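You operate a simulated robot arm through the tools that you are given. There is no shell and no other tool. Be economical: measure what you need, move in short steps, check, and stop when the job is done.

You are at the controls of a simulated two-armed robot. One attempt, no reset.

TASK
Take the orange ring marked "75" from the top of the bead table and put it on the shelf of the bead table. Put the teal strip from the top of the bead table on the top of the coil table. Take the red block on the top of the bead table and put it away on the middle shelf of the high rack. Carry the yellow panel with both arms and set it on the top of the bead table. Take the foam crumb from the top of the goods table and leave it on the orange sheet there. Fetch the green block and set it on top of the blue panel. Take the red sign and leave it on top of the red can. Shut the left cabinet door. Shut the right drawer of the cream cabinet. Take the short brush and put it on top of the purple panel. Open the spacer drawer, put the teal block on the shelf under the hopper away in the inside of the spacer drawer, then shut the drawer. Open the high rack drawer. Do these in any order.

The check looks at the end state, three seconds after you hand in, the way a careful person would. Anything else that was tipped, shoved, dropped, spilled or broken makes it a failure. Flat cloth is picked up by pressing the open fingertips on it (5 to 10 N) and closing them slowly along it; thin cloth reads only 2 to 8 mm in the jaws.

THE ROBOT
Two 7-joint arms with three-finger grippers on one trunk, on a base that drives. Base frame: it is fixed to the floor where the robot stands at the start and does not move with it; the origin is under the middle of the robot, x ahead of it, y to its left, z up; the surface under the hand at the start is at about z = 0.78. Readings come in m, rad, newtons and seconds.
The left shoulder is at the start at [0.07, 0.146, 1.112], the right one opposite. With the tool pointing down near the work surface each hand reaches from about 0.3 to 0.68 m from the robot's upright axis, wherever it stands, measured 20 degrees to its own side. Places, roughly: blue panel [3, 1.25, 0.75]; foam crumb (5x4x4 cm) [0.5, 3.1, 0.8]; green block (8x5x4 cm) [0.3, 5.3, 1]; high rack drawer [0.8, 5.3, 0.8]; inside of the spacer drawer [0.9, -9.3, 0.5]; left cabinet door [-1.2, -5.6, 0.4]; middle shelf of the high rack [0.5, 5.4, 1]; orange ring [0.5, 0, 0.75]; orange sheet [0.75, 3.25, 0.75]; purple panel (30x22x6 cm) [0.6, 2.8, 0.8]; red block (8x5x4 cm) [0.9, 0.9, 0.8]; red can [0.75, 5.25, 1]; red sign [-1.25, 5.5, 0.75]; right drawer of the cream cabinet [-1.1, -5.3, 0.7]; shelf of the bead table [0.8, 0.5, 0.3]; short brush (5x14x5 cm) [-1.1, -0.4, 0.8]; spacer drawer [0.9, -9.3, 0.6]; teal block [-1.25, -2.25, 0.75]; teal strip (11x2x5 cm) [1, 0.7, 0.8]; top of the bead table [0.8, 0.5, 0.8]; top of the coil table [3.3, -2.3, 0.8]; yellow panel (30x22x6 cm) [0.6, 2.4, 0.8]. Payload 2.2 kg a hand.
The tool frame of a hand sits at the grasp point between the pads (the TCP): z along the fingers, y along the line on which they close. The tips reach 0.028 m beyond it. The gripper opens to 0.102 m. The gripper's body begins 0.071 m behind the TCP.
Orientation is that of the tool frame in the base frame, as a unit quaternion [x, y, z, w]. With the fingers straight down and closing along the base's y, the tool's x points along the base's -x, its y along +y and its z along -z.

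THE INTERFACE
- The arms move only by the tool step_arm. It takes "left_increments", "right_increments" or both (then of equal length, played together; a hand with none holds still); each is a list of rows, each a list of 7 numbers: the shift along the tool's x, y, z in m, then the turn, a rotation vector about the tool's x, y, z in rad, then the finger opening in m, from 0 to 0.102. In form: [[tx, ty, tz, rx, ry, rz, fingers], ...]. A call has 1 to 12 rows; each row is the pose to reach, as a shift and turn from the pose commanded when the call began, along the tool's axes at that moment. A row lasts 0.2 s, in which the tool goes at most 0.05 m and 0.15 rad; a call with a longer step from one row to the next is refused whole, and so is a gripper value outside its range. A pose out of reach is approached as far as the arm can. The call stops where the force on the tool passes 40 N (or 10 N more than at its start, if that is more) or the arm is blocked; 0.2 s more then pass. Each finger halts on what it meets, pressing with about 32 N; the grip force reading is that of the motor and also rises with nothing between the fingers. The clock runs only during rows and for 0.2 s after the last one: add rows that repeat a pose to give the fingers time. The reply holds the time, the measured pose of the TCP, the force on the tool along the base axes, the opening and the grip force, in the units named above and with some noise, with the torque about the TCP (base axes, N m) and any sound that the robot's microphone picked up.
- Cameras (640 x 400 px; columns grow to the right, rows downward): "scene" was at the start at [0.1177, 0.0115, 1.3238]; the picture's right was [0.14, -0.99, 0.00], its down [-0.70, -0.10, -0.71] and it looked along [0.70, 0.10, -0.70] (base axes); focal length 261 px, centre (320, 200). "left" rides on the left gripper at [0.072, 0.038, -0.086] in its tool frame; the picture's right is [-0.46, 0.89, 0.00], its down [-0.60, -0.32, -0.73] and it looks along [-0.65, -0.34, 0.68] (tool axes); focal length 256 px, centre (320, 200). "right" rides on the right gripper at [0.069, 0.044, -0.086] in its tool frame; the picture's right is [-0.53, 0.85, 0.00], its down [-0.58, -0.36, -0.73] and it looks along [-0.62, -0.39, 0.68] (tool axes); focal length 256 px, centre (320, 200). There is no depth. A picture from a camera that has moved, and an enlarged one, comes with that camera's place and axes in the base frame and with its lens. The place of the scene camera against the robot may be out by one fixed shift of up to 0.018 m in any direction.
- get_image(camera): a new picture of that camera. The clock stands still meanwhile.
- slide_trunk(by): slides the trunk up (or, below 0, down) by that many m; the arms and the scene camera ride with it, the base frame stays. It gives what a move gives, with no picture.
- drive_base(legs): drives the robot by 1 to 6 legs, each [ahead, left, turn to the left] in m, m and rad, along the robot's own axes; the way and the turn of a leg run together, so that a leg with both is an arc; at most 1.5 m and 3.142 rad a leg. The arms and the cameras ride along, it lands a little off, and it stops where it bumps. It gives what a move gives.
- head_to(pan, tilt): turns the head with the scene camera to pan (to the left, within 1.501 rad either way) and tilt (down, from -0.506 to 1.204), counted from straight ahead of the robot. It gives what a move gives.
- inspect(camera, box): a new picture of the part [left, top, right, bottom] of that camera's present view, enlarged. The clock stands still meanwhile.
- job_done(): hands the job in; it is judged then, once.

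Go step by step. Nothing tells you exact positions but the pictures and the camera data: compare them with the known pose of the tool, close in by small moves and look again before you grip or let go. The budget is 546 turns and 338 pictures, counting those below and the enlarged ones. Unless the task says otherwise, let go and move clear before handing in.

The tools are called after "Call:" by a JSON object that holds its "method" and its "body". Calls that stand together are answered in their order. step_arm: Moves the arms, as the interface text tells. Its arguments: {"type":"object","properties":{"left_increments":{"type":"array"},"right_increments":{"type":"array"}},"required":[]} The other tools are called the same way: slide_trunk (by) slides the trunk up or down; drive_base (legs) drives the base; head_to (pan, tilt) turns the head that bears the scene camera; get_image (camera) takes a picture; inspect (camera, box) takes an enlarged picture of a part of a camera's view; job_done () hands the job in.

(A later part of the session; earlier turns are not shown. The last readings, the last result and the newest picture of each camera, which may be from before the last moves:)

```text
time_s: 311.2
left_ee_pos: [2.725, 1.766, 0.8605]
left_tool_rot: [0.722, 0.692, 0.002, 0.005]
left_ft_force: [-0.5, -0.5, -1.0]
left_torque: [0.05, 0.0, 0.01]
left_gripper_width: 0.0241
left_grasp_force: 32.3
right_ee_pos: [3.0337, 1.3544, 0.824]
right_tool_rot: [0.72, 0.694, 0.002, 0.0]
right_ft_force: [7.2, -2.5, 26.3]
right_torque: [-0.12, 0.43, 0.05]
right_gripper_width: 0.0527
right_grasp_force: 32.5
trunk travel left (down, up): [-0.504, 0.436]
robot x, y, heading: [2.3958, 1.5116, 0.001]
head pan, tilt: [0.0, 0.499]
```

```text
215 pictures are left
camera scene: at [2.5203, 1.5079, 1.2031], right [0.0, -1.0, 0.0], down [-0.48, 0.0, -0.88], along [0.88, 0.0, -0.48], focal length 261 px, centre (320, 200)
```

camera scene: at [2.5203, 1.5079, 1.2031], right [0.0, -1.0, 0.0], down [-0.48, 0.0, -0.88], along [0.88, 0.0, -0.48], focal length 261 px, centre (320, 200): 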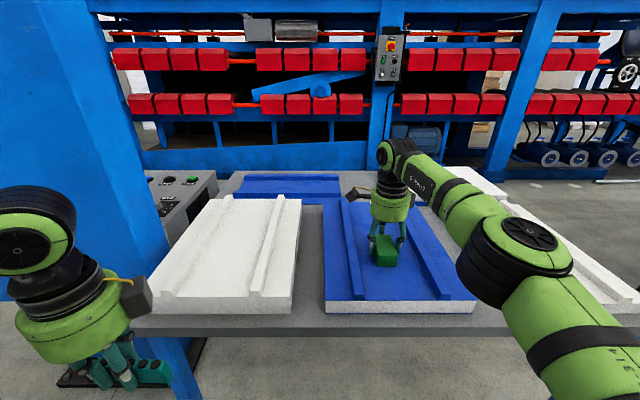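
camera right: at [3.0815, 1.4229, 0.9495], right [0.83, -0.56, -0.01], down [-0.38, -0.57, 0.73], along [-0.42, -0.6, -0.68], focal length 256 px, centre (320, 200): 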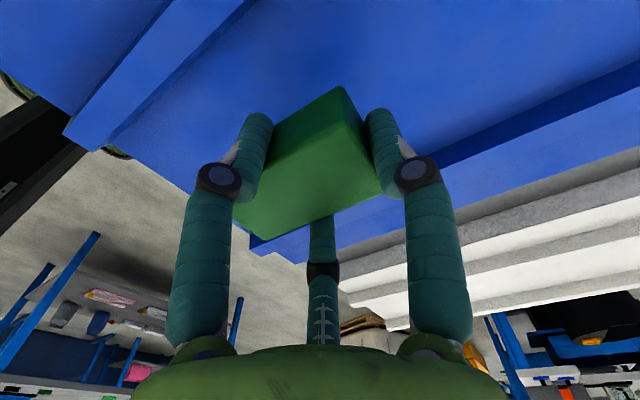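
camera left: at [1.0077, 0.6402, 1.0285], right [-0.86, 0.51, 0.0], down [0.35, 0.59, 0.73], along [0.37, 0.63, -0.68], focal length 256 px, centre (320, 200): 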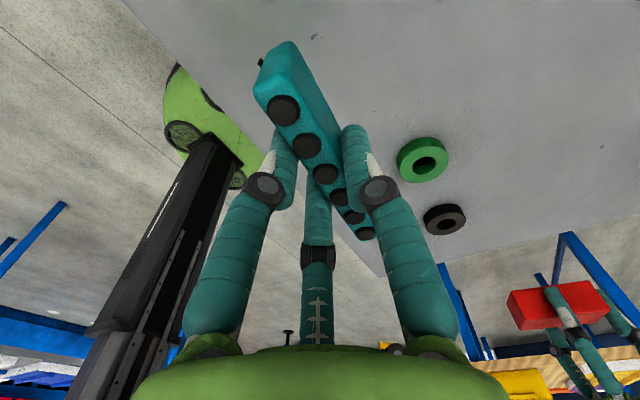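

Contact on the panel. I ease up, open and lift.

Call:
{"method": "slide_trunk", "body": {"by": 0.006}}

Call:
{"method": "step_arm", "body": {"right_increments": [[0, 0, 0, 0, 0, 0, 0.056], [0, 0, 0, 0, 0, 0, 0.065], [0, 0, 0, 0, 0, 0, 0.075], [0, 0, 0, 0, 0, 0, 0.075]]}}

Call:
{"method": "slide_trunk", "body": {"by": 0.15}}

Call:
{"method": "get_image", "body": {"camera": "right"}}

```text
time_s: 311.8
left_ee_pos: [2.7262, 1.7663, 0.8652]
left_tool_rot: [0.723, 0.691, 0.001, 0.003]
left_ft_force: [0.1, -0.1, -0.3]
left_torque: [0.01, 0.01, -0.01]
left_gripper_width: 0.0241
left_grasp_force: 31.7
right_ee_pos: [3.0349, 1.3547, 0.8233]
right_tool_rot: [0.719, 0.695, -0.002, -0.003]
right_ft_force: [2.3, -1.3, 9.2]
right_torque: [0.05, -0.37, -0.03]
right_gripper_width: 0.0525
right_grasp_force: 32.4
trunk travel left (down, up): [-0.51, 0.43]
robot x, y, heading: [2.3944, 1.5082, -0.01]
head pan, tilt: [0.0, 0.499]
```

```text
time_s: 312.8
left_ee_pos: [2.7265, 1.7657, 0.8645]
left_tool_rot: [0.723, 0.691, 0.0, 0.003]
left_ft_force: [-0.2, 0.3, -1.3]
left_torque: [0.0, -0.03, -0.01]
left_gripper_width: 0.0241
left_grasp_force: 32.2
right_ee_pos: [3.0345, 1.3546, 0.8241]
right_tool_rot: [0.719, 0.695, -0.002, -0.002]
right_ft_force: [0.0, 0.0, 0.8]
right_torque: [0.01, -0.02, -0.03]
right_gripper_width: 0.0749
right_grasp_force: 0.1
trunk travel left (down, up): [-0.51, 0.43]
robot x, y, heading: [2.3948, 1.5076, -0.004]
head pan, tilt: [0.0, 0.499]
```

```text
time_s: 314.5
left_ee_pos: [2.728, 1.7661, 1.0157]
left_tool_rot: [0.723, 0.691, 0.0, 0.003]
left_ft_force: [1.0, 0.6, 0.0]
left_torque: [-0.01, 0.0, 0.01]
left_gripper_width: 0.024
left_grasp_force: 32.3
right_ee_pos: [3.0359, 1.3546, 0.9737]
right_tool_rot: [0.719, 0.695, -0.001, -0.003]
right_ft_force: [-0.4, -0.7, -1.2]
right_torque: [-0.02, 0.02, 0.0]
right_gripper_width: 0.075
right_grasp_force: 0.0
trunk travel left (down, up): [-0.66, 0.28]
robot x, y, heading: [2.3985, 1.5074, 0.002]
head pan, tilt: [0.0, 0.499]
```

```text
214 pictures are left
camera right: at [3.0817, 1.4229, 1.0592], right [0.83, -0.56, -0.01], down [-0.38, -0.57, 0.73], along [-0.42, -0.6, -0.68], focal length 256 px, centre (320, 200)
```

right: 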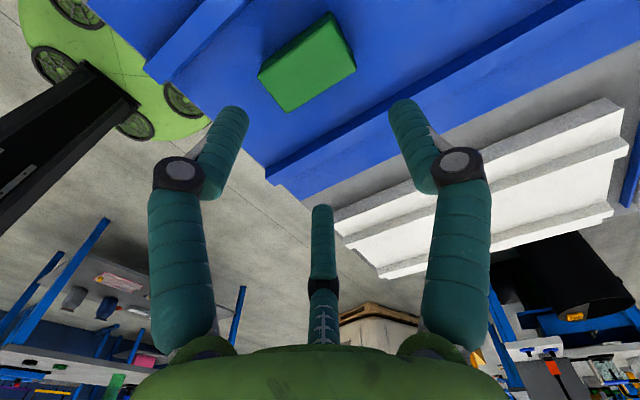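

Green block is on the blue panel. Next the strip to the coil table: back up and look right (south-east).

Call:
{"method": "drive_base", "body": {"legs": [[-0.55, 0, 0]]}}

Call:
{"method": "slide_trunk", "body": {"by": 0.2}}

Call:
{"method": "head_to", "body": {"pan": -0.8, "tilt": 0.35}}

Call:
{"method": "get_image", "body": {"camera": "scene"}}

```text
time_s: 317.7
left_ee_pos: [2.1813, 1.7673, 1.0139]
left_tool_rot: [0.722, 0.691, 0.001, 0.003]
left_ft_force: [-0.1, 0.3, -1.0]
left_torque: [0.01, -0.02, -0.02]
left_gripper_width: 0.0242
left_grasp_force: 31.6
right_ee_pos: [2.4897, 1.3551, 0.9732]
right_tool_rot: [0.719, 0.695, -0.001, -0.004]
right_ft_force: [0.6, -0.1, 0.3]
right_torque: [-0.02, 0.0, -0.03]
right_gripper_width: 0.0748
right_grasp_force: 0.1
trunk travel left (down, up): [-0.66, 0.28]
robot x, y, heading: [1.8495, 1.509, 0.003]
head pan, tilt: [0.0, 0.499]
```

```text
time_s: 319.9
left_ee_pos: [2.1802, 1.7668, 1.2149]
left_tool_rot: [0.722, 0.692, 0.001, 0.002]
left_ft_force: [0.2, 0.4, -1.0]
left_torque: [-0.03, -0.01, -0.02]
left_gripper_width: 0.0241
left_grasp_force: 31.5
right_ee_pos: [2.4881, 1.3558, 1.1736]
right_tool_rot: [0.718, 0.696, -0.002, -0.003]
right_ft_force: [0.3, -0.4, -0.5]
right_torque: [-0.02, 0.0, 0.0]
right_gripper_width: 0.0751
right_grasp_force: 0.1
trunk travel left (down, up): [-0.86, 0.08]
robot x, y, heading: [1.8494, 1.5117, -0.002]
head pan, tilt: [0.0, 0.499]
```

```text
time_s: 321.0
left_ee_pos: [2.1809, 1.7664, 1.2146]
left_tool_rot: [0.722, 0.692, 0.0, 0.004]
left_ft_force: [0.2, 0.6, -0.3]
left_torque: [-0.03, -0.03, 0.01]
left_gripper_width: 0.0241
left_grasp_force: 31.9
right_ee_pos: [2.4881, 1.3542, 1.1747]
right_tool_rot: [0.719, 0.695, -0.001, -0.003]
right_ft_force: [-0.9, -0.4, 0.4]
right_torque: [-0.01, -0.06, 0.04]
right_gripper_width: 0.075
right_grasp_force: 0.1
trunk travel left (down, up): [-0.86, 0.08]
robot x, y, heading: [1.8495, 1.5094, -0.001]
head pan, tilt: [-0.799, 0.351]
```

```text
213 pictures are left
camera scene: at [1.9498, 1.4414, 1.572], right [-0.72, -0.7, 0.0], down [-0.24, 0.25, -0.94], along [0.65, -0.67, -0.34], focal length 261 px, centre (320, 200)
```

scene: 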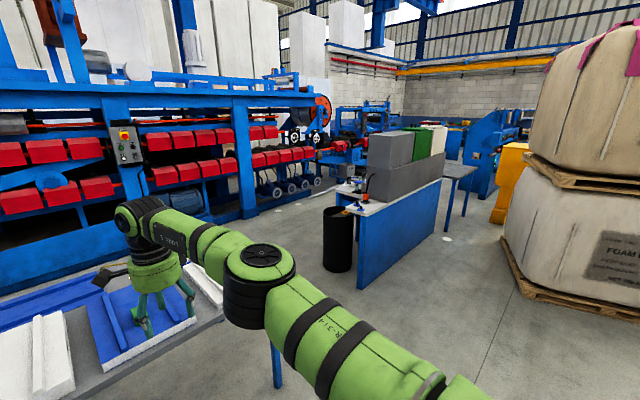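

Call:
{"method": "drive_base", "body": {"legs": [[0, 0, -1.57], [1.3, 0.2, 0], [1.0, 0.1, 0]]}}

Call:
{"method": "head_to", "body": {"pan": 0.4, "tilt": 0.45}}

Call:
{"method": "get_image", "body": {"camera": "scene"}}

```text
time_s: 334.4
left_ee_pos: [2.3221, -0.7546, 1.2155]
left_tool_rot: [0.999, -0.034, -0.001, 0.003]
left_ft_force: [0.6, 0.6, -1.2]
left_torque: [0.0, 0.0, -0.03]
left_gripper_width: 0.0241
left_grasp_force: 31.6
right_ee_pos: [1.9009, -1.0457, 1.1752]
right_tool_rot: [0.999, -0.031, -0.001, -0.016]
right_ft_force: [-1.0, 4.9, -0.8]
right_torque: [-0.12, -0.05, -0.07]
right_gripper_width: 0.0725
right_grasp_force: 0.1
trunk travel left (down, up): [-0.86, 0.08]
robot x, y, heading: [2.0738, -0.415, -1.594]
head pan, tilt: [-0.799, 0.351]
stopped in leg 3: the force on the tool passed its limit at 73 N (the readings are from after the stop); the commanded pose is now the measured one
```

```text
time_s: 335.8
left_ee_pos: [2.3213, -0.7541, 1.2151]
left_tool_rot: [0.999, -0.033, -0.002, 0.003]
left_ft_force: [-0.5, -0.5, -1.2]
left_torque: [0.0, -0.01, 0.02]
left_gripper_width: 0.0241
left_grasp_force: 32.5
right_ee_pos: [1.9016, -1.0466, 1.1742]
right_tool_rot: [0.999, -0.03, -0.002, -0.016]
right_ft_force: [-2.7, 5.0, -2.1]
right_torque: [-0.12, 0.02, -0.19]
right_gripper_width: 0.072
right_grasp_force: 0.0
trunk travel left (down, up): [-0.86, 0.08]
robot x, y, heading: [2.0711, -0.4152, -1.595]
head pan, tilt: [0.4, 0.45]
```

```text
212 pictures are left
camera scene: at [2.0904, -0.5505, 1.563], right [-0.93, -0.37, 0.0], down [-0.16, 0.4, -0.9], along [0.33, -0.84, -0.43], focal length 261 px, centre (320, 200)
```

scene: 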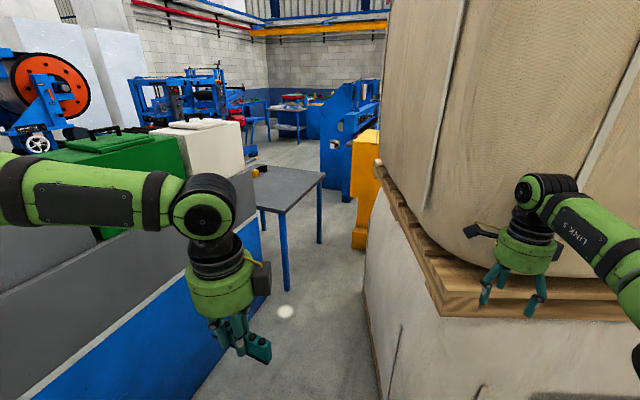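

The right hand brushed the sack stack on the right; I back off at once and check it.

Call:
{"method": "drive_base", "body": {"legs": [[-0.4, 0, 0]]}}

Call:
{"method": "head_to", "body": {"pan": -0.1, "tilt": 0.45}}

Call:
{"method": "get_image", "body": {"camera": "scene"}}

```text
time_s: 338.3
left_ee_pos: [2.331, -0.3599, 1.2139]
left_tool_rot: [0.999, -0.036, -0.002, 0.002]
left_ft_force: [0.1, 0.5, -1.0]
left_torque: [0.03, 0.02, 0.0]
left_gripper_width: 0.0243
left_grasp_force: 31.6
right_ee_pos: [1.9109, -0.6504, 1.172]
right_tool_rot: [0.999, -0.033, -0.002, -0.016]
right_ft_force: [0.5, -0.8, -0.2]
right_torque: [0.0, 0.0, -0.03]
right_gripper_width: 0.0751
right_grasp_force: 0.0
trunk travel left (down, up): [-0.86, 0.08]
robot x, y, heading: [2.0808, -0.0223, -1.601]
head pan, tilt: [0.4, 0.45]
```

```text
time_s: 339.3
left_ee_pos: [2.3322, -0.3587, 1.2151]
left_tool_rot: [0.999, -0.036, -0.002, 0.003]
left_ft_force: [1.0, -0.6, -0.8]
left_torque: [-0.03, 0.02, -0.03]
left_gripper_width: 0.0243
left_grasp_force: 31.7
right_ee_pos: [1.9092, -0.6489, 1.1749]
right_tool_rot: [0.999, -0.033, -0.002, -0.015]
right_ft_force: [0.8, 0.4, 0.6]
right_torque: [-0.01, -0.01, 0.05]
right_gripper_width: 0.0751
right_grasp_force: 0.0
trunk travel left (down, up): [-0.86, 0.08]
robot x, y, heading: [2.0816, -0.0217, -1.597]
head pan, tilt: [-0.099, 0.45]
```

```text
211 pictures are left
camera scene: at [2.0566, -0.1593, 1.5629], right [-0.99, 0.13, 0.0], down [0.06, 0.43, -0.9], along [-0.12, -0.89, -0.43], focal length 261 px, centre (320, 200)
```

scene: 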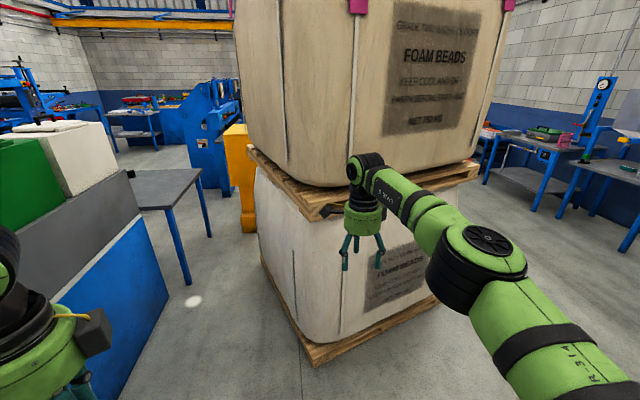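

The stack stands straight. I tuck the right arm inward and up so I can enter the aisle to the coil table.

Call:
{"method": "step_arm", "body": {"right_increments": [[0.03, 0, -0.015, 0, 0, 0, 0.075], [0.06, 0, -0.03, 0, 0, 0, 0.075], [0.09, 0, -0.045, 0, 0, 0, 0.075], [0.12, 0, -0.06, 0, 0, 0, 0.075], [0.15, 0, -0.075, 0, 0, 0, 0.075], [0.18, 0, -0.09, 0, 0, 0, 0.075], [0.21, 0, -0.1, 0, 0, 0, 0.075], [0.21, 0, -0.1, 0, 0, 0, 0.075]]}}

Call:
{"method": "drive_base", "body": {"legs": [[0, 0.42, 0.03], [1.0, 0, 0]]}}

Call:
{"method": "head_to", "body": {"pan": 0.35, "tilt": 0.55}}

Call:
{"method": "get_image", "body": {"camera": "scene"}}

```text
time_s: 341.1
left_ee_pos: [2.3285, -0.3584, 1.2156]
left_tool_rot: [0.999, -0.036, -0.001, 0.003]
left_ft_force: [0.1, -0.8, -0.5]
left_torque: [0.0, -0.06, -0.01]
left_gripper_width: 0.0241
left_grasp_force: 31.9
right_ee_pos: [2.0756, -0.5972, 1.259]
right_tool_rot: [0.999, -0.033, -0.002, -0.015]
right_ft_force: [-0.1, 0.1, 0.9]
right_torque: [-0.03, -0.06, -0.02]
right_gripper_width: 0.075
right_grasp_force: 0.1
right hand out of reach, approached as far as the arm can: row 1, 2, 3, 4, 5, 6, 7, 8
trunk travel left (down, up): [-0.86, 0.08]
robot x, y, heading: [2.0817, -0.0178, -1.601]
head pan, tilt: [-0.099, 0.45]
```

```text
time_s: 348.4
left_ee_pos: [2.7482, -1.3572, 1.2152]
left_tool_rot: [1.0, -0.023, -0.002, 0.003]
left_ft_force: [-0.3, 0.3, -0.4]
left_torque: [0.0, -0.03, -0.02]
left_gripper_width: 0.0241
left_grasp_force: 32.3
right_ee_pos: [2.5032, -1.6029, 1.2608]
right_tool_rot: [1.0, -0.02, -0.002, -0.015]
right_ft_force: [0.6, 0.2, -1.0]
right_torque: [-0.02, 0.0, -0.01]
right_gripper_width: 0.0748
right_grasp_force: 0.1
trunk travel left (down, up): [-0.86, 0.08]
robot x, y, heading: [2.4902, -1.0271, -1.577]
head pan, tilt: [-0.099, 0.45]
```

```text
time_s: 349.3
left_ee_pos: [2.75, -1.3582, 1.2148]
left_tool_rot: [1.0, -0.023, -0.002, 0.003]
left_ft_force: [-0.4, -1.0, -0.9]
left_torque: [-0.03, 0.0, -0.02]
left_gripper_width: 0.024
left_grasp_force: 32.2
right_ee_pos: [2.5021, -1.6037, 1.2601]
right_tool_rot: [1.0, -0.019, -0.003, -0.015]
right_ft_force: [0.6, 0.2, 0.4]
right_torque: [-0.04, 0.0, 0.02]
right_gripper_width: 0.0748
right_grasp_force: 0.0
trunk travel left (down, up): [-0.86, 0.08]
robot x, y, heading: [2.4894, -1.0249, -1.574]
head pan, tilt: [0.351, 0.55]
```

```text
210 pictures are left
camera scene: at [2.5087, -1.1593, 1.5538], right [-0.94, -0.34, 0.0], down [-0.18, 0.49, -0.85], along [0.29, -0.8, -0.52], focal length 261 px, centre (320, 200)
```

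scene: 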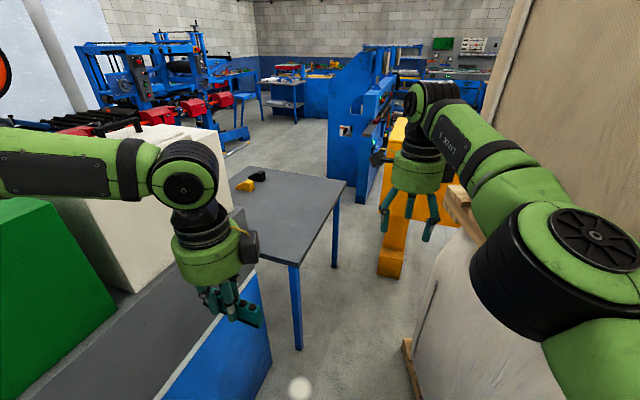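

The coil table's west edge is x≈2.86, near corner y≈-1.87. Before moving in I extend the left arm forward to bring its elbow in, then look at clearance to the boxes on the desk.

Call:
{"method": "step_arm", "body": {"left_increments": [[0, 0.03, 0, 0, 0, 0, 0.005], [0, 0.06, 0, 0, 0, 0, 0.005], [0, 0.09, 0, 0, 0, 0, 0.005], [0, 0.12, 0, 0, 0, 0, 0.005], [0, 0.15, 0, 0, 0, 0, 0.005], [0, 0.18, 0, 0, 0, 0, 0.005], [0, 0.21, 0, 0, 0, 0, 0.005], [0, 0.21, 0, 0, 0, 0, 0.005]]}}

Call:
{"method": "head_to", "body": {"pan": 0.9, "tilt": 0.6}}

Call:
{"method": "get_image", "body": {"camera": "scene"}}

```text
time_s: 351.1
left_ee_pos: [2.7395, -1.5666, 1.2166]
left_tool_rot: [1.0, -0.024, -0.002, 0.003]
left_ft_force: [-0.1, 0.8, -1.2]
left_torque: [0.02, -0.04, -0.01]
left_gripper_width: 0.0242
left_grasp_force: 32.0
right_ee_pos: [2.5029, -1.6024, 1.2603]
right_tool_rot: [1.0, -0.018, -0.003, -0.015]
right_ft_force: [0.2, 0.9, -0.4]
right_torque: [0.02, 0.03, -0.01]
right_gripper_width: 0.0748
right_grasp_force: 0.0
trunk travel left (down, up): [-0.86, 0.08]
robot x, y, heading: [2.4909, -1.0245, -1.577]
head pan, tilt: [0.351, 0.55]
```

```text
time_s: 352.1
left_ee_pos: [2.7401, -1.5677, 1.2164]
left_tool_rot: [1.0, -0.022, -0.002, 0.003]
left_ft_force: [0.4, -0.6, -1.4]
left_torque: [0.03, -0.01, -0.04]
left_gripper_width: 0.0241
left_grasp_force: 32.3
right_ee_pos: [2.5037, -1.6031, 1.2602]
right_tool_rot: [1.0, -0.019, -0.002, -0.015]
right_ft_force: [0.0, -0.6, 0.3]
right_torque: [0.01, -0.03, 0.0]
right_gripper_width: 0.0748
right_grasp_force: 0.0
trunk travel left (down, up): [-0.86, 0.08]
robot x, y, heading: [2.4904, -1.0243, -1.574]
head pan, tilt: [0.901, 0.6]
```

```text
209 pictures are left
camera scene: at [2.5471, -1.1298, 1.5493], right [-0.62, -0.78, 0.0], down [-0.44, 0.35, -0.83], along [0.64, -0.52, -0.56], focal length 261 px, centre (320, 200)
```

scene: 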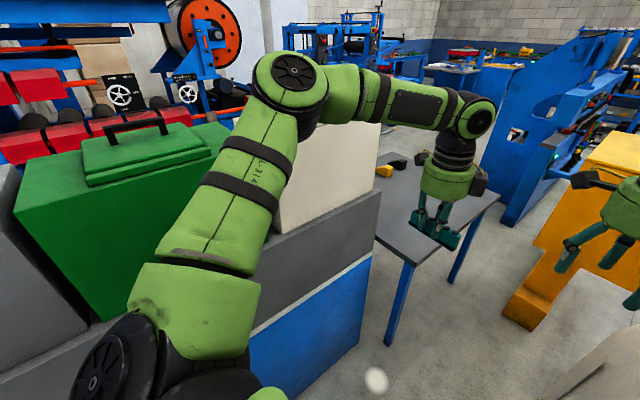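

The left elbow is high (≈1.45), above the boxes. I tuck the right elbow in by pointing the right hand forward, then creep into the aisle.

Call:
{"method": "step_arm", "body": {"right_increments": [[0.01, 0.01, 0, -0.15, 0, 0, 0.075], [0.02, 0.02, 0, -0.3, 0, 0, 0.075], [0.03, 0.03, 0, -0.45, 0, 0, 0.075], [0.04, 0.04, 0, -0.6, 0, 0, 0.075], [0.05, 0.05, 0, -0.75, 0, 0, 0.075], [0.06, 0.06, 0, -0.9, 0, 0, 0.075], [0.07, 0.06, 0, -1.05, 0, 0, 0.075], [0.08, 0.06, 0, -1.2, 0, 0, 0.075], [0.08, 0.06, 0, -1.2, 0, 0, 0.075]]}}

Call:
{"method": "head_to", "body": {"pan": -0.1, "tilt": 0.7}}

Call:
{"method": "get_image", "body": {"camera": "scene"}}

```text
time_s: 354.3
left_ee_pos: [2.7445, -1.5653, 1.2159]
left_tool_rot: [1.0, -0.023, -0.004, 0.003]
left_ft_force: [0.4, -0.4, -0.7]
left_torque: [0.05, 0.08, 0.01]
left_gripper_width: 0.024
left_grasp_force: 31.6
right_ee_pos: [2.5315, -1.7408, 1.3896]
right_tool_rot: [0.751, -0.158, 0.011, 0.641]
right_ft_force: [1.2, 0.0, -0.4]
right_torque: [-0.01, 0.0, -0.07]
right_gripper_width: 0.0751
right_grasp_force: 0.1
right hand out of reach, approached as far as the arm can: row 1, 2, 3, 4, 5, 6, 7, 8
trunk travel left (down, up): [-0.86, 0.08]
robot x, y, heading: [2.4904, -1.0247, -1.571]
head pan, tilt: [0.901, 0.6]
stopped in row 9 (right hand): the arm was blocked; the commanded pose is now the measured one
```

```text
time_s: 355.5
left_ee_pos: [2.7404, -1.5663, 1.2163]
left_tool_rot: [1.0, -0.024, -0.003, 0.004]
left_ft_force: [0.5, -0.1, -0.7]
left_torque: [-0.02, 0.0, 0.0]
left_gripper_width: 0.0243
left_grasp_force: 31.9
right_ee_pos: [2.5287, -1.7401, 1.388]
right_tool_rot: [0.752, -0.158, 0.013, 0.64]
right_ft_force: [0.1, 0.5, -1.1]
right_torque: [-0.03, 0.01, 0.0]
right_gripper_width: 0.0751
right_grasp_force: 0.2
trunk travel left (down, up): [-0.86, 0.08]
robot x, y, heading: [2.495, -1.0253, -1.576]
head pan, tilt: [-0.099, 0.7]
```

```text
208 pictures are left
camera scene: at [2.4701, -1.1587, 1.5407], right [-0.99, 0.1, 0.0], down [0.07, 0.64, -0.77], along [-0.08, -0.76, -0.64], focal length 261 px, centre (320, 200)
```

scene: 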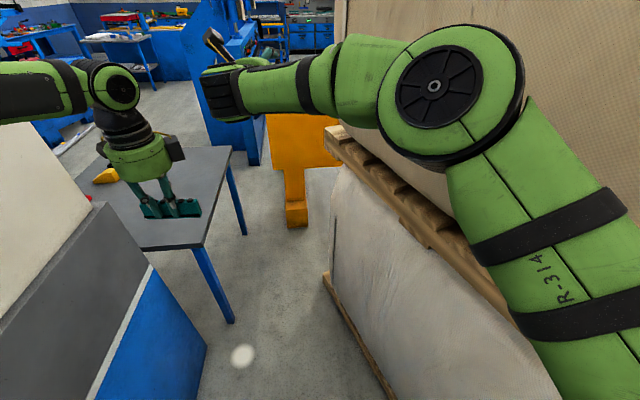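

Call:
{"method": "slide_trunk", "body": {"by": 0.075}}

Call:
{"method": "drive_base", "body": {"legs": [[0, 0, 0.07], [0.25, 0.1, 0]]}}

Call:
{"method": "get_image", "body": {"camera": "scene"}}

```text
time_s: 356.6
left_ee_pos: [2.7393, -1.5666, 1.2914]
left_tool_rot: [1.0, -0.024, -0.003, 0.003]
left_ft_force: [0.3, -0.7, -0.3]
left_torque: [0.01, -0.02, 0.03]
left_gripper_width: 0.024
left_grasp_force: 31.6
right_ee_pos: [2.5285, -1.7406, 1.4626]
right_tool_rot: [0.752, -0.157, 0.013, 0.64]
right_ft_force: [-1.1, 0.3, 0.2]
right_torque: [-0.03, 0.03, -0.01]
right_gripper_width: 0.0751
right_grasp_force: 0.1
trunk travel left (down, up): [-0.935, 0.005]
robot x, y, heading: [2.4906, -1.0248, -1.578]
head pan, tilt: [-0.099, 0.7]
```

```text
time_s: 359.0
left_ee_pos: [2.8889, -1.7842, 1.2947]
left_tool_rot: [1.0, 0.012, -0.002, 0.005]
left_ft_force: [-0.5, 0.9, -1.2]
left_torque: [-0.07, 0.0, -0.04]
left_gripper_width: 0.0241
left_grasp_force: 32.4
right_ee_pos: [2.6905, -1.971, 1.4644]
right_tool_rot: [0.756, -0.132, 0.035, 0.64]
right_ft_force: [1.0, 1.3, -0.1]
right_torque: [0.04, -0.05, 0.03]
right_gripper_width: 0.0748
right_grasp_force: 0.0
trunk travel left (down, up): [-0.935, 0.005]
robot x, y, heading: [2.6053, -1.2634, -1.508]
head pan, tilt: [-0.099, 0.7]
```

```text
207 pictures are left
camera scene: at [2.5916, -1.3942, 1.6161], right [-1.0, 0.03, 0.0], down [0.02, 0.64, -0.77], along [-0.03, -0.77, -0.64], focal length 261 px, centre (320, 200)
```

scene: 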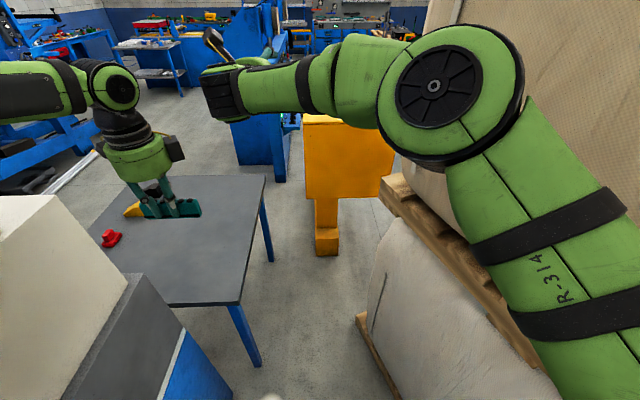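

Call:
{"method": "drive_base", "body": {"legs": [[0.28, 0.03, 0]]}}

Call:
{"method": "head_to", "body": {"pan": 0.7, "tilt": 0.65}}

Call:
{"method": "get_image", "body": {"camera": "scene"}}

Call:
{"method": "get_image", "body": {"camera": "left"}}

```text
time_s: 361.0
left_ee_pos: [2.9377, -2.0608, 1.2947]
left_tool_rot: [1.0, 0.011, -0.002, 0.004]
left_ft_force: [-0.5, 0.7, -0.2]
left_torque: [-0.03, 0.02, 0.0]
left_gripper_width: 0.0242
left_grasp_force: 31.8
right_ee_pos: [2.7389, -2.2488, 1.4641]
right_tool_rot: [0.756, -0.132, 0.035, 0.641]
right_ft_force: [-1.0, 1.4, -0.2]
right_torque: [0.0, -0.04, 0.01]
right_gripper_width: 0.0752
right_grasp_force: 0.1
trunk travel left (down, up): [-0.935, 0.005]
robot x, y, heading: [2.6512, -1.5422, -1.506]
head pan, tilt: [-0.099, 0.7]
```

```text
time_s: 362.1
left_ee_pos: [2.9397, -2.0654, 1.2931]
left_tool_rot: [1.0, 0.011, -0.002, 0.004]
left_ft_force: [-0.5, 0.1, -1.0]
left_torque: [-0.02, 0.02, 0.01]
left_gripper_width: 0.024
left_grasp_force: 32.2
right_ee_pos: [2.7402, -2.2518, 1.4632]
right_tool_rot: [0.756, -0.132, 0.035, 0.64]
right_ft_force: [0.7, -0.5, -0.2]
right_torque: [0.03, 0.01, -0.01]
right_gripper_width: 0.0749
right_grasp_force: 0.1
trunk travel left (down, up): [-0.935, 0.005]
robot x, y, heading: [2.6541, -1.5418, -1.506]
head pan, tilt: [0.7, 0.649]
```

```text
206 pictures are left
camera scene: at [2.7053, -1.6532, 1.62], right [-0.72, -0.69, 0.0], down [-0.42, 0.44, -0.8], along [0.55, -0.57, -0.6], focal length 261 px, centre (320, 200)
```

scene: 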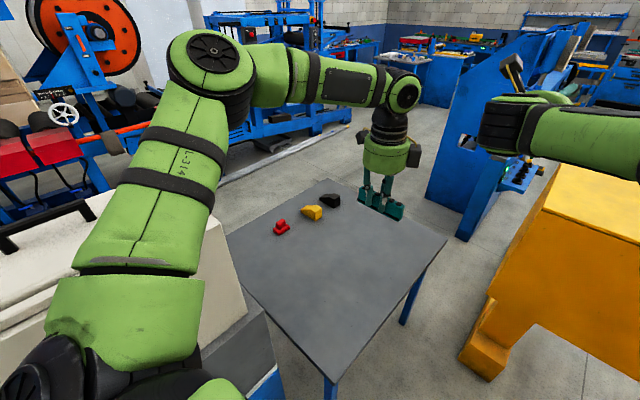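

```text
205 pictures are left
camera left: at [3.0131, -2.1008, 1.3785], right [-0.45, -0.9, 0.01], down [-0.61, 0.31, 0.73], along [-0.66, 0.32, -0.68], focal length 256 px, centre (320, 200)
```

left: 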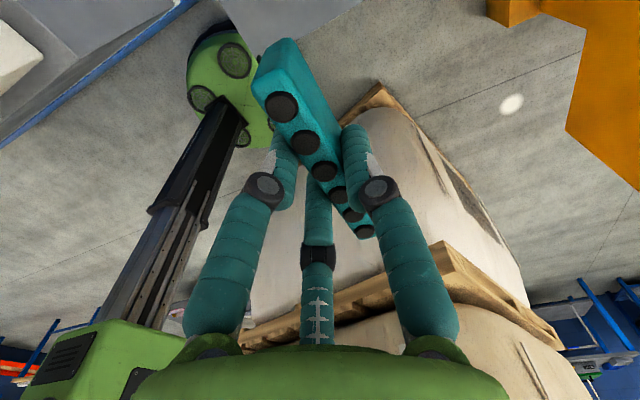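

Call:
{"method": "step_arm", "body": {"left_increments": [[0.01, 0, 0.03, 0, 0, 0, 0.005], [0.02, 0, 0.06, 0, 0, 0, 0.005], [0.03, 0, 0.1, 0, 0, 0, 0.005], [0.04, 0, 0.14, 0, 0, 0, 0.005], [0.05, 0, 0.18, 0, 0, 0, 0.005], [0.05, 0, 0.22, 0, 0, 0, 0.005], [0.05, 0, 0.25, 0, 0, 0, 0.005], [0.05, 0, 0.25, 0, 0, 0, 0.005]]}}

Call:
{"method": "get_image", "body": {"camera": "scene"}}

```text
time_s: 363.9
left_ee_pos: [2.997, -2.0355, 1.072]
left_tool_rot: [1.0, 0.011, -0.003, 0.004]
left_ft_force: [0.1, -0.4, 0.2]
left_torque: [0.01, 0.0, -0.02]
left_gripper_width: 0.0242
left_grasp_force: 32.4
left hand out of reach, approached as far as the arm can: row 6, 7, 8
right_ee_pos: [2.7412, -2.2535, 1.4611]
right_tool_rot: [0.756, -0.133, 0.035, 0.64]
right_ft_force: [0.0, -0.4, 0.1]
right_torque: [0.0, -0.02, -0.01]
right_gripper_width: 0.075
right_grasp_force: 0.0
trunk travel left (down, up): [-0.935, 0.005]
robot x, y, heading: [2.6541, -1.5407, -1.507]
head pan, tilt: [0.7, 0.649]
```

```text
204 pictures are left
camera scene: at [2.7052, -1.6539, 1.6199], right [-0.72, -0.69, 0.0], down [-0.42, 0.44, -0.8], along [0.55, -0.57, -0.6], focal length 261 px, centre (320, 200)
```

scene: 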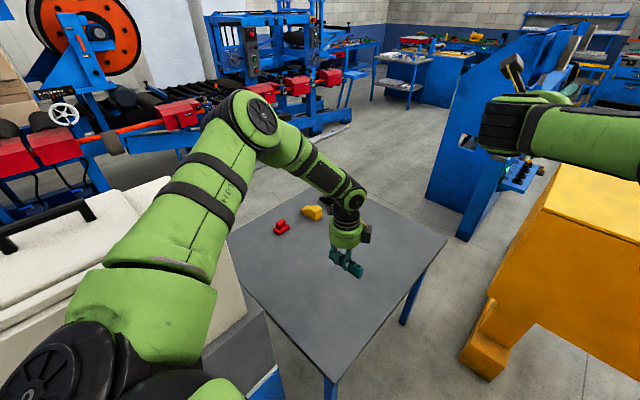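

Call:
{"method": "drive_base", "body": {"legs": [[0.075, 0, 0]]}}

Call:
{"method": "slide_trunk", "body": {"by": -0.12}}

Call:
{"method": "get_image", "body": {"camera": "scene"}}

```text
time_s: 364.9
left_ee_pos: [3.0013, -2.1009, 1.0787]
left_tool_rot: [1.0, 0.01, -0.001, 0.007]
left_ft_force: [-0.3, 1.1, 0.4]
left_torque: [-0.06, 0.01, -0.01]
left_gripper_width: 0.0241
left_grasp_force: 31.4
right_ee_pos: [2.7445, -2.3159, 1.47]
right_tool_rot: [0.753, -0.131, 0.036, 0.644]
right_ft_force: [-0.2, 0.8, 0.9]
right_torque: [0.02, -0.03, 0.04]
right_gripper_width: 0.0749
right_grasp_force: 0.2
trunk travel left (down, up): [-0.935, 0.005]
robot x, y, heading: [2.6585, -1.6147, -1.502]
head pan, tilt: [0.7, 0.649]
```

```text
time_s: 366.4
left_ee_pos: [3.0018, -2.1102, 0.9517]
left_tool_rot: [1.0, 0.01, -0.003, 0.003]
left_ft_force: [0.5, 0.0, 0.1]
left_torque: [-0.02, 0.02, -0.01]
left_gripper_width: 0.024
left_grasp_force: 31.9
right_ee_pos: [2.7455, -2.3286, 1.3422]
right_tool_rot: [0.757, -0.131, 0.035, 0.639]
right_ft_force: [-0.2, -0.8, -0.6]
right_torque: [0.0, 0.01, 0.01]
right_gripper_width: 0.075
right_grasp_force: 0.1
trunk travel left (down, up): [-0.815, 0.125]
robot x, y, heading: [2.6586, -1.6191, -1.506]
head pan, tilt: [0.7, 0.649]
```

```text
203 pictures are left
camera scene: at [2.7104, -1.7298, 1.4999], right [-0.72, -0.69, 0.0], down [-0.42, 0.44, -0.8], along [0.55, -0.57, -0.61], focal length 261 px, centre (320, 200)
```

scene: 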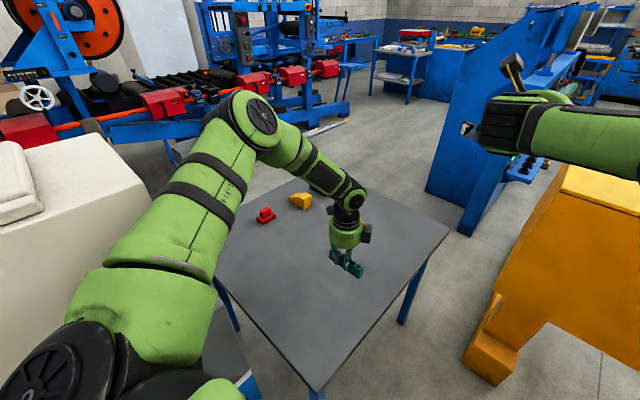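

Clear of the boxes. Lower to the table.

Call:
{"method": "slide_trunk", "body": {"by": -0.1}}

Call:
{"method": "slide_trunk", "body": {"by": -0.02}}

Call:
{"method": "get_image", "body": {"camera": "left"}}

Call:
{"method": "get_image", "body": {"camera": "scene"}}

```text
time_s: 367.8
left_ee_pos: [3.0014, -2.1103, 0.8523]
left_tool_rot: [1.0, 0.011, -0.003, 0.004]
left_ft_force: [0.1, 0.8, -1.1]
left_torque: [-0.02, 0.0, 0.04]
left_gripper_width: 0.0242
left_grasp_force: 32.1
right_ee_pos: [2.7464, -2.3273, 1.2436]
right_tool_rot: [0.756, -0.131, 0.035, 0.64]
right_ft_force: [-0.3, 0.1, 0.6]
right_torque: [0.01, 0.02, -0.02]
right_gripper_width: 0.0751
right_grasp_force: 0.0
trunk travel left (down, up): [-0.715, 0.225]
robot x, y, heading: [2.6612, -1.6159, -1.505]
head pan, tilt: [0.7, 0.649]
```

```text
time_s: 368.4
left_ee_pos: [3.0019, -2.1097, 0.8328]
left_tool_rot: [1.0, 0.011, -0.002, 0.003]
left_ft_force: [-0.4, 0.1, -0.6]
left_torque: [0.02, -0.02, 0.01]
left_gripper_width: 0.0243
left_grasp_force: 31.4
right_ee_pos: [2.7464, -2.3287, 1.2234]
right_tool_rot: [0.756, -0.133, 0.034, 0.64]
right_ft_force: [0.1, -0.3, 0.1]
right_torque: [0.03, 0.02, -0.02]
right_gripper_width: 0.075
right_grasp_force: 0.0
trunk travel left (down, up): [-0.695, 0.245]
robot x, y, heading: [2.6586, -1.6115, -1.503]
head pan, tilt: [0.7, 0.649]
```

```text
202 pictures are left
camera left: at [3.0748, -2.1454, 0.9188], right [-0.45, -0.9, 0.01], down [-0.61, 0.31, 0.73], along [-0.66, 0.32, -0.68], focal length 256 px, centre (320, 200)
```

left: 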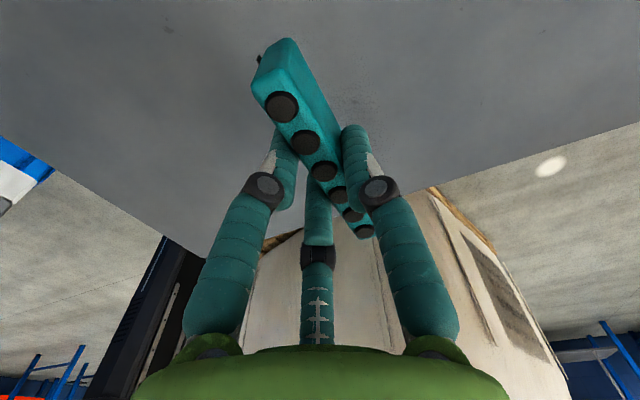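

```text
201 pictures are left
camera scene: at [2.7103, -1.7285, 1.38], right [-0.72, -0.69, 0.0], down [-0.42, 0.44, -0.8], along [0.55, -0.57, -0.6], focal length 261 px, centre (320, 200)
```

scene: 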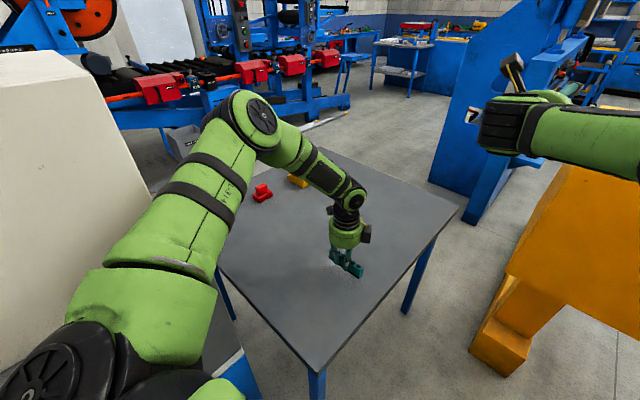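

Call:
{"method": "slide_trunk", "body": {"by": -0.008}}

Call:
{"method": "slide_trunk", "body": {"by": -0.005}}

Call:
{"method": "slide_trunk", "body": {"by": -0.005}}

```text
time_s: 369.0
left_ee_pos: [3.0008, -2.1103, 0.8242]
left_tool_rot: [1.0, 0.011, -0.003, 0.004]
left_ft_force: [0.1, 0.4, -1.0]
left_torque: [0.01, -0.03, 0.02]
left_gripper_width: 0.024
left_grasp_force: 32.2
right_ee_pos: [2.7456, -2.3283, 1.2143]
right_tool_rot: [0.757, -0.132, 0.035, 0.639]
right_ft_force: [0.1, 0.4, -0.2]
right_torque: [-0.03, -0.01, -0.01]
right_gripper_width: 0.0749
right_grasp_force: 0.1
trunk travel left (down, up): [-0.687, 0.253]
robot x, y, heading: [2.6595, -1.6176, -1.503]
head pan, tilt: [0.7, 0.649]
```

```text
time_s: 369.6
left_ee_pos: [3.0024, -2.1085, 0.8197]
left_tool_rot: [1.0, 0.012, -0.002, 0.002]
left_ft_force: [-0.3, 1.2, -1.0]
left_torque: [-0.01, 0.02, -0.01]
left_gripper_width: 0.024
left_grasp_force: 31.8
right_ee_pos: [2.7472, -2.3282, 1.2103]
right_tool_rot: [0.756, -0.131, 0.035, 0.64]
right_ft_force: [0.4, -0.2, -0.3]
right_torque: [-0.01, 0.0, -0.04]
right_gripper_width: 0.0753
right_grasp_force: 0.1
trunk travel left (down, up): [-0.682, 0.258]
robot x, y, heading: [2.6597, -1.6186, -1.507]
head pan, tilt: [0.7, 0.649]
```

```text
time_s: 370.1
left_ee_pos: [3.0017, -2.1099, 0.8142]
left_tool_rot: [1.0, 0.011, -0.002, 0.004]
left_ft_force: [-0.1, -0.3, -1.0]
left_torque: [-0.01, 0.03, -0.02]
left_gripper_width: 0.0238
left_grasp_force: 32.2
right_ee_pos: [2.7469, -2.3284, 1.2047]
right_tool_rot: [0.756, -0.132, 0.036, 0.64]
right_ft_force: [-0.4, -0.4, -0.2]
right_torque: [-0.02, 0.0, -0.02]
right_gripper_width: 0.0749
right_grasp_force: 0.1
trunk travel left (down, up): [-0.677, 0.263]
robot x, y, heading: [2.6598, -1.6169, -1.504]
head pan, tilt: [0.7, 0.649]
```

Call:
{"method": "slide_trunk", "body": {"by": -0.005}}

Call:
{"method": "slide_trunk", "body": {"by": -0.005}}

Call:
{"method": "slide_trunk", "body": {"by": -0.005}}

Call:
{"method": "get_image", "body": {"camera": "left"}}

```text
time_s: 370.6
left_ee_pos: [3.002, -2.1102, 0.8105]
left_tool_rot: [1.0, 0.011, -0.003, 0.004]
left_ft_force: [0.4, -0.9, -1.0]
left_torque: [0.0, 0.03, -0.02]
left_gripper_width: 0.0241
left_grasp_force: 32.3
right_ee_pos: [2.7458, -2.329, 1.2008]
right_tool_rot: [0.757, -0.131, 0.035, 0.639]
right_ft_force: [0.1, -0.1, -0.6]
right_torque: [0.0, 0.0, 0.03]
right_gripper_width: 0.0751
right_grasp_force: 0.0
trunk travel left (down, up): [-0.672, 0.268]
robot x, y, heading: [2.6612, -1.6153, -1.5]
head pan, tilt: [0.7, 0.649]
```

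```text
time_s: 371.2
left_ee_pos: [3.0016, -2.1103, 0.8051]
left_tool_rot: [1.0, 0.012, -0.002, 0.004]
left_ft_force: [-0.3, -0.2, -0.4]
left_torque: [-0.03, 0.0, 0.02]
left_gripper_width: 0.0239
left_grasp_force: 32.6
right_ee_pos: [2.7465, -2.3283, 1.1942]
right_tool_rot: [0.756, -0.132, 0.035, 0.64]
right_ft_force: [0.2, -0.9, -0.3]
right_torque: [-0.01, -0.01, -0.02]
right_gripper_width: 0.0751
right_grasp_force: 0.1
trunk travel left (down, up): [-0.667, 0.273]
robot x, y, heading: [2.6582, -1.6157, -1.504]
head pan, tilt: [0.7, 0.649]
```

```text
time_s: 371.7
left_ee_pos: [3.003, -2.11, 0.7989]
left_tool_rot: [1.0, 0.011, -0.003, 0.004]
left_ft_force: [0.3, -0.7, -0.9]
left_torque: [0.03, -0.02, -0.03]
left_gripper_width: 0.0243
left_grasp_force: 31.9
right_ee_pos: [2.7466, -2.3283, 1.1902]
right_tool_rot: [0.757, -0.131, 0.036, 0.639]
right_ft_force: [0.1, 0.2, -0.4]
right_torque: [0.04, 0.02, 0.02]
right_gripper_width: 0.0749
right_grasp_force: 0.2
trunk travel left (down, up): [-0.662, 0.278]
robot x, y, heading: [2.662, -1.6177, -1.5]
head pan, tilt: [0.7, 0.649]
```

```text
200 pictures are left
camera left: at [3.0749, -2.1456, 0.8856], right [-0.45, -0.9, 0.01], down [-0.61, 0.31, 0.73], along [-0.66, 0.32, -0.68], focal length 256 px, centre (320, 200)
```

left: 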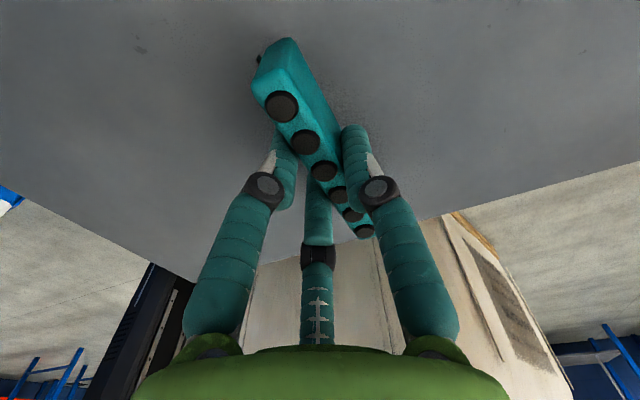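

Call:
{"method": "slide_trunk", "body": {"by": -0.006}}

Call:
{"method": "slide_trunk", "body": {"by": -0.006}}

Call:
{"method": "slide_trunk", "body": {"by": -0.006}}

Call:
{"method": "slide_trunk", "body": {"by": -0.006}}

```text
time_s: 372.3
left_ee_pos: [3.0008, -2.1097, 0.7938]
left_tool_rot: [1.0, 0.011, -0.002, 0.004]
left_ft_force: [-0.3, 0.2, -1.5]
left_torque: [0.02, 0.04, 0.0]
left_gripper_width: 0.024
left_grasp_force: 32.0
right_ee_pos: [2.7454, -2.3278, 1.1851]
right_tool_rot: [0.757, -0.131, 0.036, 0.639]
right_ft_force: [-0.4, 1.5, 1.0]
right_torque: [0.0, -0.01, 0.03]
right_gripper_width: 0.075
right_grasp_force: 0.1
trunk travel left (down, up): [-0.656, 0.284]
robot x, y, heading: [2.6596, -1.6158, -1.507]
head pan, tilt: [0.7, 0.649]
```

```text
time_s: 372.8
left_ee_pos: [3.0009, -2.1086, 0.7912]
left_tool_rot: [1.0, 0.011, -0.002, 0.007]
left_ft_force: [5.4, 3.7, 23.2]
left_torque: [0.1, 0.48, -0.09]
left_gripper_width: 0.0242
left_grasp_force: 32.0
right_ee_pos: [2.7453, -2.3243, 1.181]
right_tool_rot: [0.755, -0.132, 0.036, 0.641]
right_ft_force: [1.1, 0.1, -0.6]
right_torque: [-0.01, -0.03, -0.01]
right_gripper_width: 0.075
right_grasp_force: 0.1
trunk travel left (down, up): [-0.65, 0.29]
robot x, y, heading: [2.6611, -1.616, -1.5]
head pan, tilt: [0.7, 0.649]
```

```text
time_s: 373.4
left_ee_pos: [2.9996, -2.1097, 0.7871]
left_tool_rot: [1.0, 0.011, -0.002, 0.008]
left_ft_force: [3.6, 0.5, 28.6]
left_torque: [-0.02, -0.09, -0.03]
left_gripper_width: 0.0244
left_grasp_force: 32.1
right_ee_pos: [2.7456, -2.325, 1.1738]
right_tool_rot: [0.755, -0.133, 0.036, 0.641]
right_ft_force: [0.2, -1.2, 0.0]
right_torque: [0.01, -0.02, -0.01]
right_gripper_width: 0.075
right_grasp_force: 0.2
trunk travel left (down, up): [-0.644, 0.296]
robot x, y, heading: [2.6591, -1.6199, -1.506]
head pan, tilt: [0.7, 0.649]
```

```text
time_s: 373.9
left_ee_pos: [2.9988, -2.1097, 0.7811]
left_tool_rot: [1.0, 0.01, -0.002, 0.007]
left_ft_force: [1.1, -1.3, 28.2]
left_torque: [-0.06, -0.05, -0.04]
left_gripper_width: 0.0242
left_grasp_force: 32.0
right_ee_pos: [2.7421, -2.3238, 1.1685]
right_tool_rot: [0.755, -0.132, 0.036, 0.641]
right_ft_force: [-0.3, 0.9, 0.0]
right_torque: [-0.03, -0.02, 0.01]
right_gripper_width: 0.0747
right_grasp_force: 0.1
trunk travel left (down, up): [-0.638, 0.302]
robot x, y, heading: [2.659, -1.6147, -1.508]
head pan, tilt: [0.7, 0.649]
```

Contact; the strip slid slightly up in the grip and sits on the table. Ease up, open, and raise.

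Call:
{"method": "slide_trunk", "body": {"by": 0.006}}

Call:
{"method": "step_arm", "body": {"left_increments": [[0, 0, 0, 0, 0, 0, 0.03], [0, 0, 0, 0, 0, 0, 0.045], [0, 0, 0, 0, 0, 0, 0.07], [0, 0, 0, 0, 0, 0, 0.07]]}}

Call:
{"method": "slide_trunk", "body": {"by": 0.15}}

Call:
{"method": "get_image", "body": {"camera": "left"}}

```text
time_s: 374.5
left_ee_pos: [3.0014, -2.1068, 0.7806]
left_tool_rot: [1.0, 0.012, -0.002, 0.0]
left_ft_force: [0.4, -0.7, 1.0]
left_torque: [-0.05, 0.07, 0.01]
left_gripper_width: 0.024
left_grasp_force: 31.8
right_ee_pos: [2.7457, -2.3273, 1.1722]
right_tool_rot: [0.756, -0.132, 0.035, 0.64]
right_ft_force: [-0.2, 1.1, -0.2]
right_torque: [-0.01, 0.0, 0.01]
right_gripper_width: 0.0753
right_grasp_force: 0.0
trunk travel left (down, up): [-0.644, 0.296]
robot x, y, heading: [2.6628, -1.6174, -1.504]
head pan, tilt: [0.7, 0.649]
```

```text
time_s: 375.5
left_ee_pos: [3.0023, -2.1097, 0.7807]
left_tool_rot: [1.0, 0.012, -0.003, 0.004]
left_ft_force: [0.1, -0.2, -0.6]
left_torque: [0.01, 0.0, -0.02]
left_gripper_width: 0.0701
left_grasp_force: 0.0
right_ee_pos: [2.7456, -2.327, 1.1726]
right_tool_rot: [0.756, -0.132, 0.035, 0.641]
right_ft_force: [0.3, 0.4, -0.9]
right_torque: [-0.01, -0.02, 0.01]
right_gripper_width: 0.0751
right_grasp_force: 0.1
trunk travel left (down, up): [-0.644, 0.296]
robot x, y, heading: [2.6614, -1.6145, -1.506]
head pan, tilt: [0.7, 0.649]
```

```text
time_s: 377.2
left_ee_pos: [3.0016, -2.1092, 0.9315]
left_tool_rot: [1.0, 0.011, -0.003, 0.003]
left_ft_force: [0.8, -0.2, -0.3]
left_torque: [0.01, 0.01, -0.01]
left_gripper_width: 0.0699
left_grasp_force: 0.1
right_ee_pos: [2.7463, -2.328, 1.3221]
right_tool_rot: [0.756, -0.132, 0.035, 0.64]
right_ft_force: [-0.3, 0.1, 0.4]
right_torque: [-0.03, 0.02, -0.05]
right_gripper_width: 0.0749
right_grasp_force: 0.2
trunk travel left (down, up): [-0.794, 0.146]
robot x, y, heading: [2.6535, -1.6162, -1.506]
head pan, tilt: [0.7, 0.649]
```

```text
199 pictures are left
camera left: at [3.0748, -2.1455, 1.0176], right [-0.45, -0.9, 0.01], down [-0.61, 0.31, 0.73], along [-0.66, 0.32, -0.68], focal length 256 px, centre (320, 200)
```

left: 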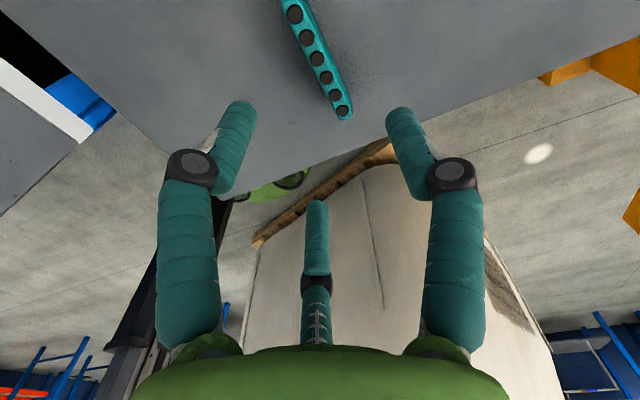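

Strip placed upright. Now I raise the trunk and back out the way I came, then head west between the bead table and the sacks.

Call:
{"method": "slide_trunk", "body": {"by": 0.143}}

Call:
{"method": "drive_base", "body": {"legs": [[-0.35, 0, 0], [-0.65, 0, 0]]}}

Call:
{"method": "head_to", "body": {"pan": -1.2, "tilt": 0.4}}

Call:
{"method": "get_image", "body": {"camera": "scene"}}

```text
time_s: 378.9
left_ee_pos: [3.0018, -2.1092, 1.0751]
left_tool_rot: [1.0, 0.011, -0.003, 0.004]
left_ft_force: [0.2, -0.1, 1.1]
left_torque: [0.0, 0.03, -0.01]
left_gripper_width: 0.0701
left_grasp_force: 0.1
right_ee_pos: [2.7464, -2.3276, 1.465]
right_tool_rot: [0.757, -0.131, 0.035, 0.639]
right_ft_force: [0.6, -0.6, -1.0]
right_torque: [0.01, -0.01, 0.02]
right_gripper_width: 0.0751
right_grasp_force: 0.1
trunk travel left (down, up): [-0.937, 0.003]
robot x, y, heading: [2.6591, -1.623, -1.505]
head pan, tilt: [0.7, 0.649]
```

```text
time_s: 381.8
left_ee_pos: [2.9686, -1.7401, 1.0783]
left_tool_rot: [1.0, -0.006, -0.004, 0.018]
left_ft_force: [-8.9, -9.1, -3.1]
left_torque: [1.15, -0.66, -1.16]
left_gripper_width: 0.0699
left_grasp_force: 0.0
right_ee_pos: [2.717, -1.9506, 1.4645]
right_tool_rot: [0.757, -0.132, 0.034, 0.639]
right_ft_force: [-0.6, 0.3, -0.1]
right_torque: [-0.02, 0.02, -0.02]
right_gripper_width: 0.0749
right_grasp_force: 0.2
trunk travel left (down, up): [-0.937, 0.003]
robot x, y, heading: [2.6383, -1.2307, -1.51]
head pan, tilt: [0.7, 0.649]
stopped in leg 2: the force on the tool passed its limit at 51 N (the readings are from after the stop); the commanded pose is now the measured one
```

```text
time_s: 383.7
left_ee_pos: [2.9699, -1.7412, 1.0784]
left_tool_rot: [1.0, -0.001, -0.003, 0.016]
left_ft_force: [-10.8, -12.4, -0.3]
left_torque: [1.32, -1.06, -1.45]
left_gripper_width: 0.07
left_grasp_force: 0.0
right_ee_pos: [2.7143, -1.9511, 1.463]
right_tool_rot: [0.758, -0.133, 0.035, 0.638]
right_ft_force: [-0.4, 0.6, -0.3]
right_torque: [-0.02, -0.01, 0.0]
right_gripper_width: 0.0749
right_grasp_force: 0.1
trunk travel left (down, up): [-0.937, 0.003]
robot x, y, heading: [2.6348, -1.2382, -1.511]
head pan, tilt: [-1.201, 0.4]
```

```text
198 pictures are left
camera scene: at [2.5369, -1.3283, 1.644], right [-0.42, 0.91, 0.0], down [0.36, 0.17, -0.92], along [-0.84, -0.39, -0.39], focal length 261 px, centre (320, 200)
```

scene: 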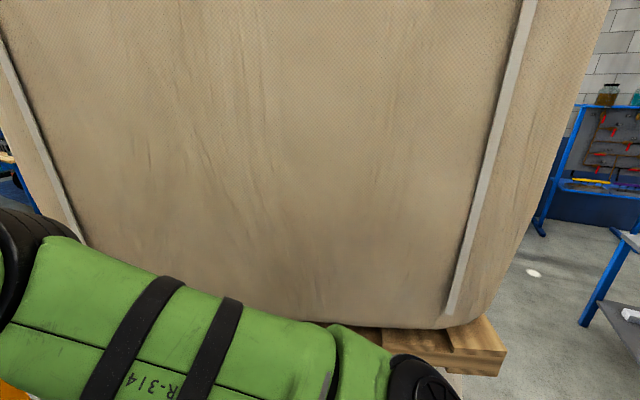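

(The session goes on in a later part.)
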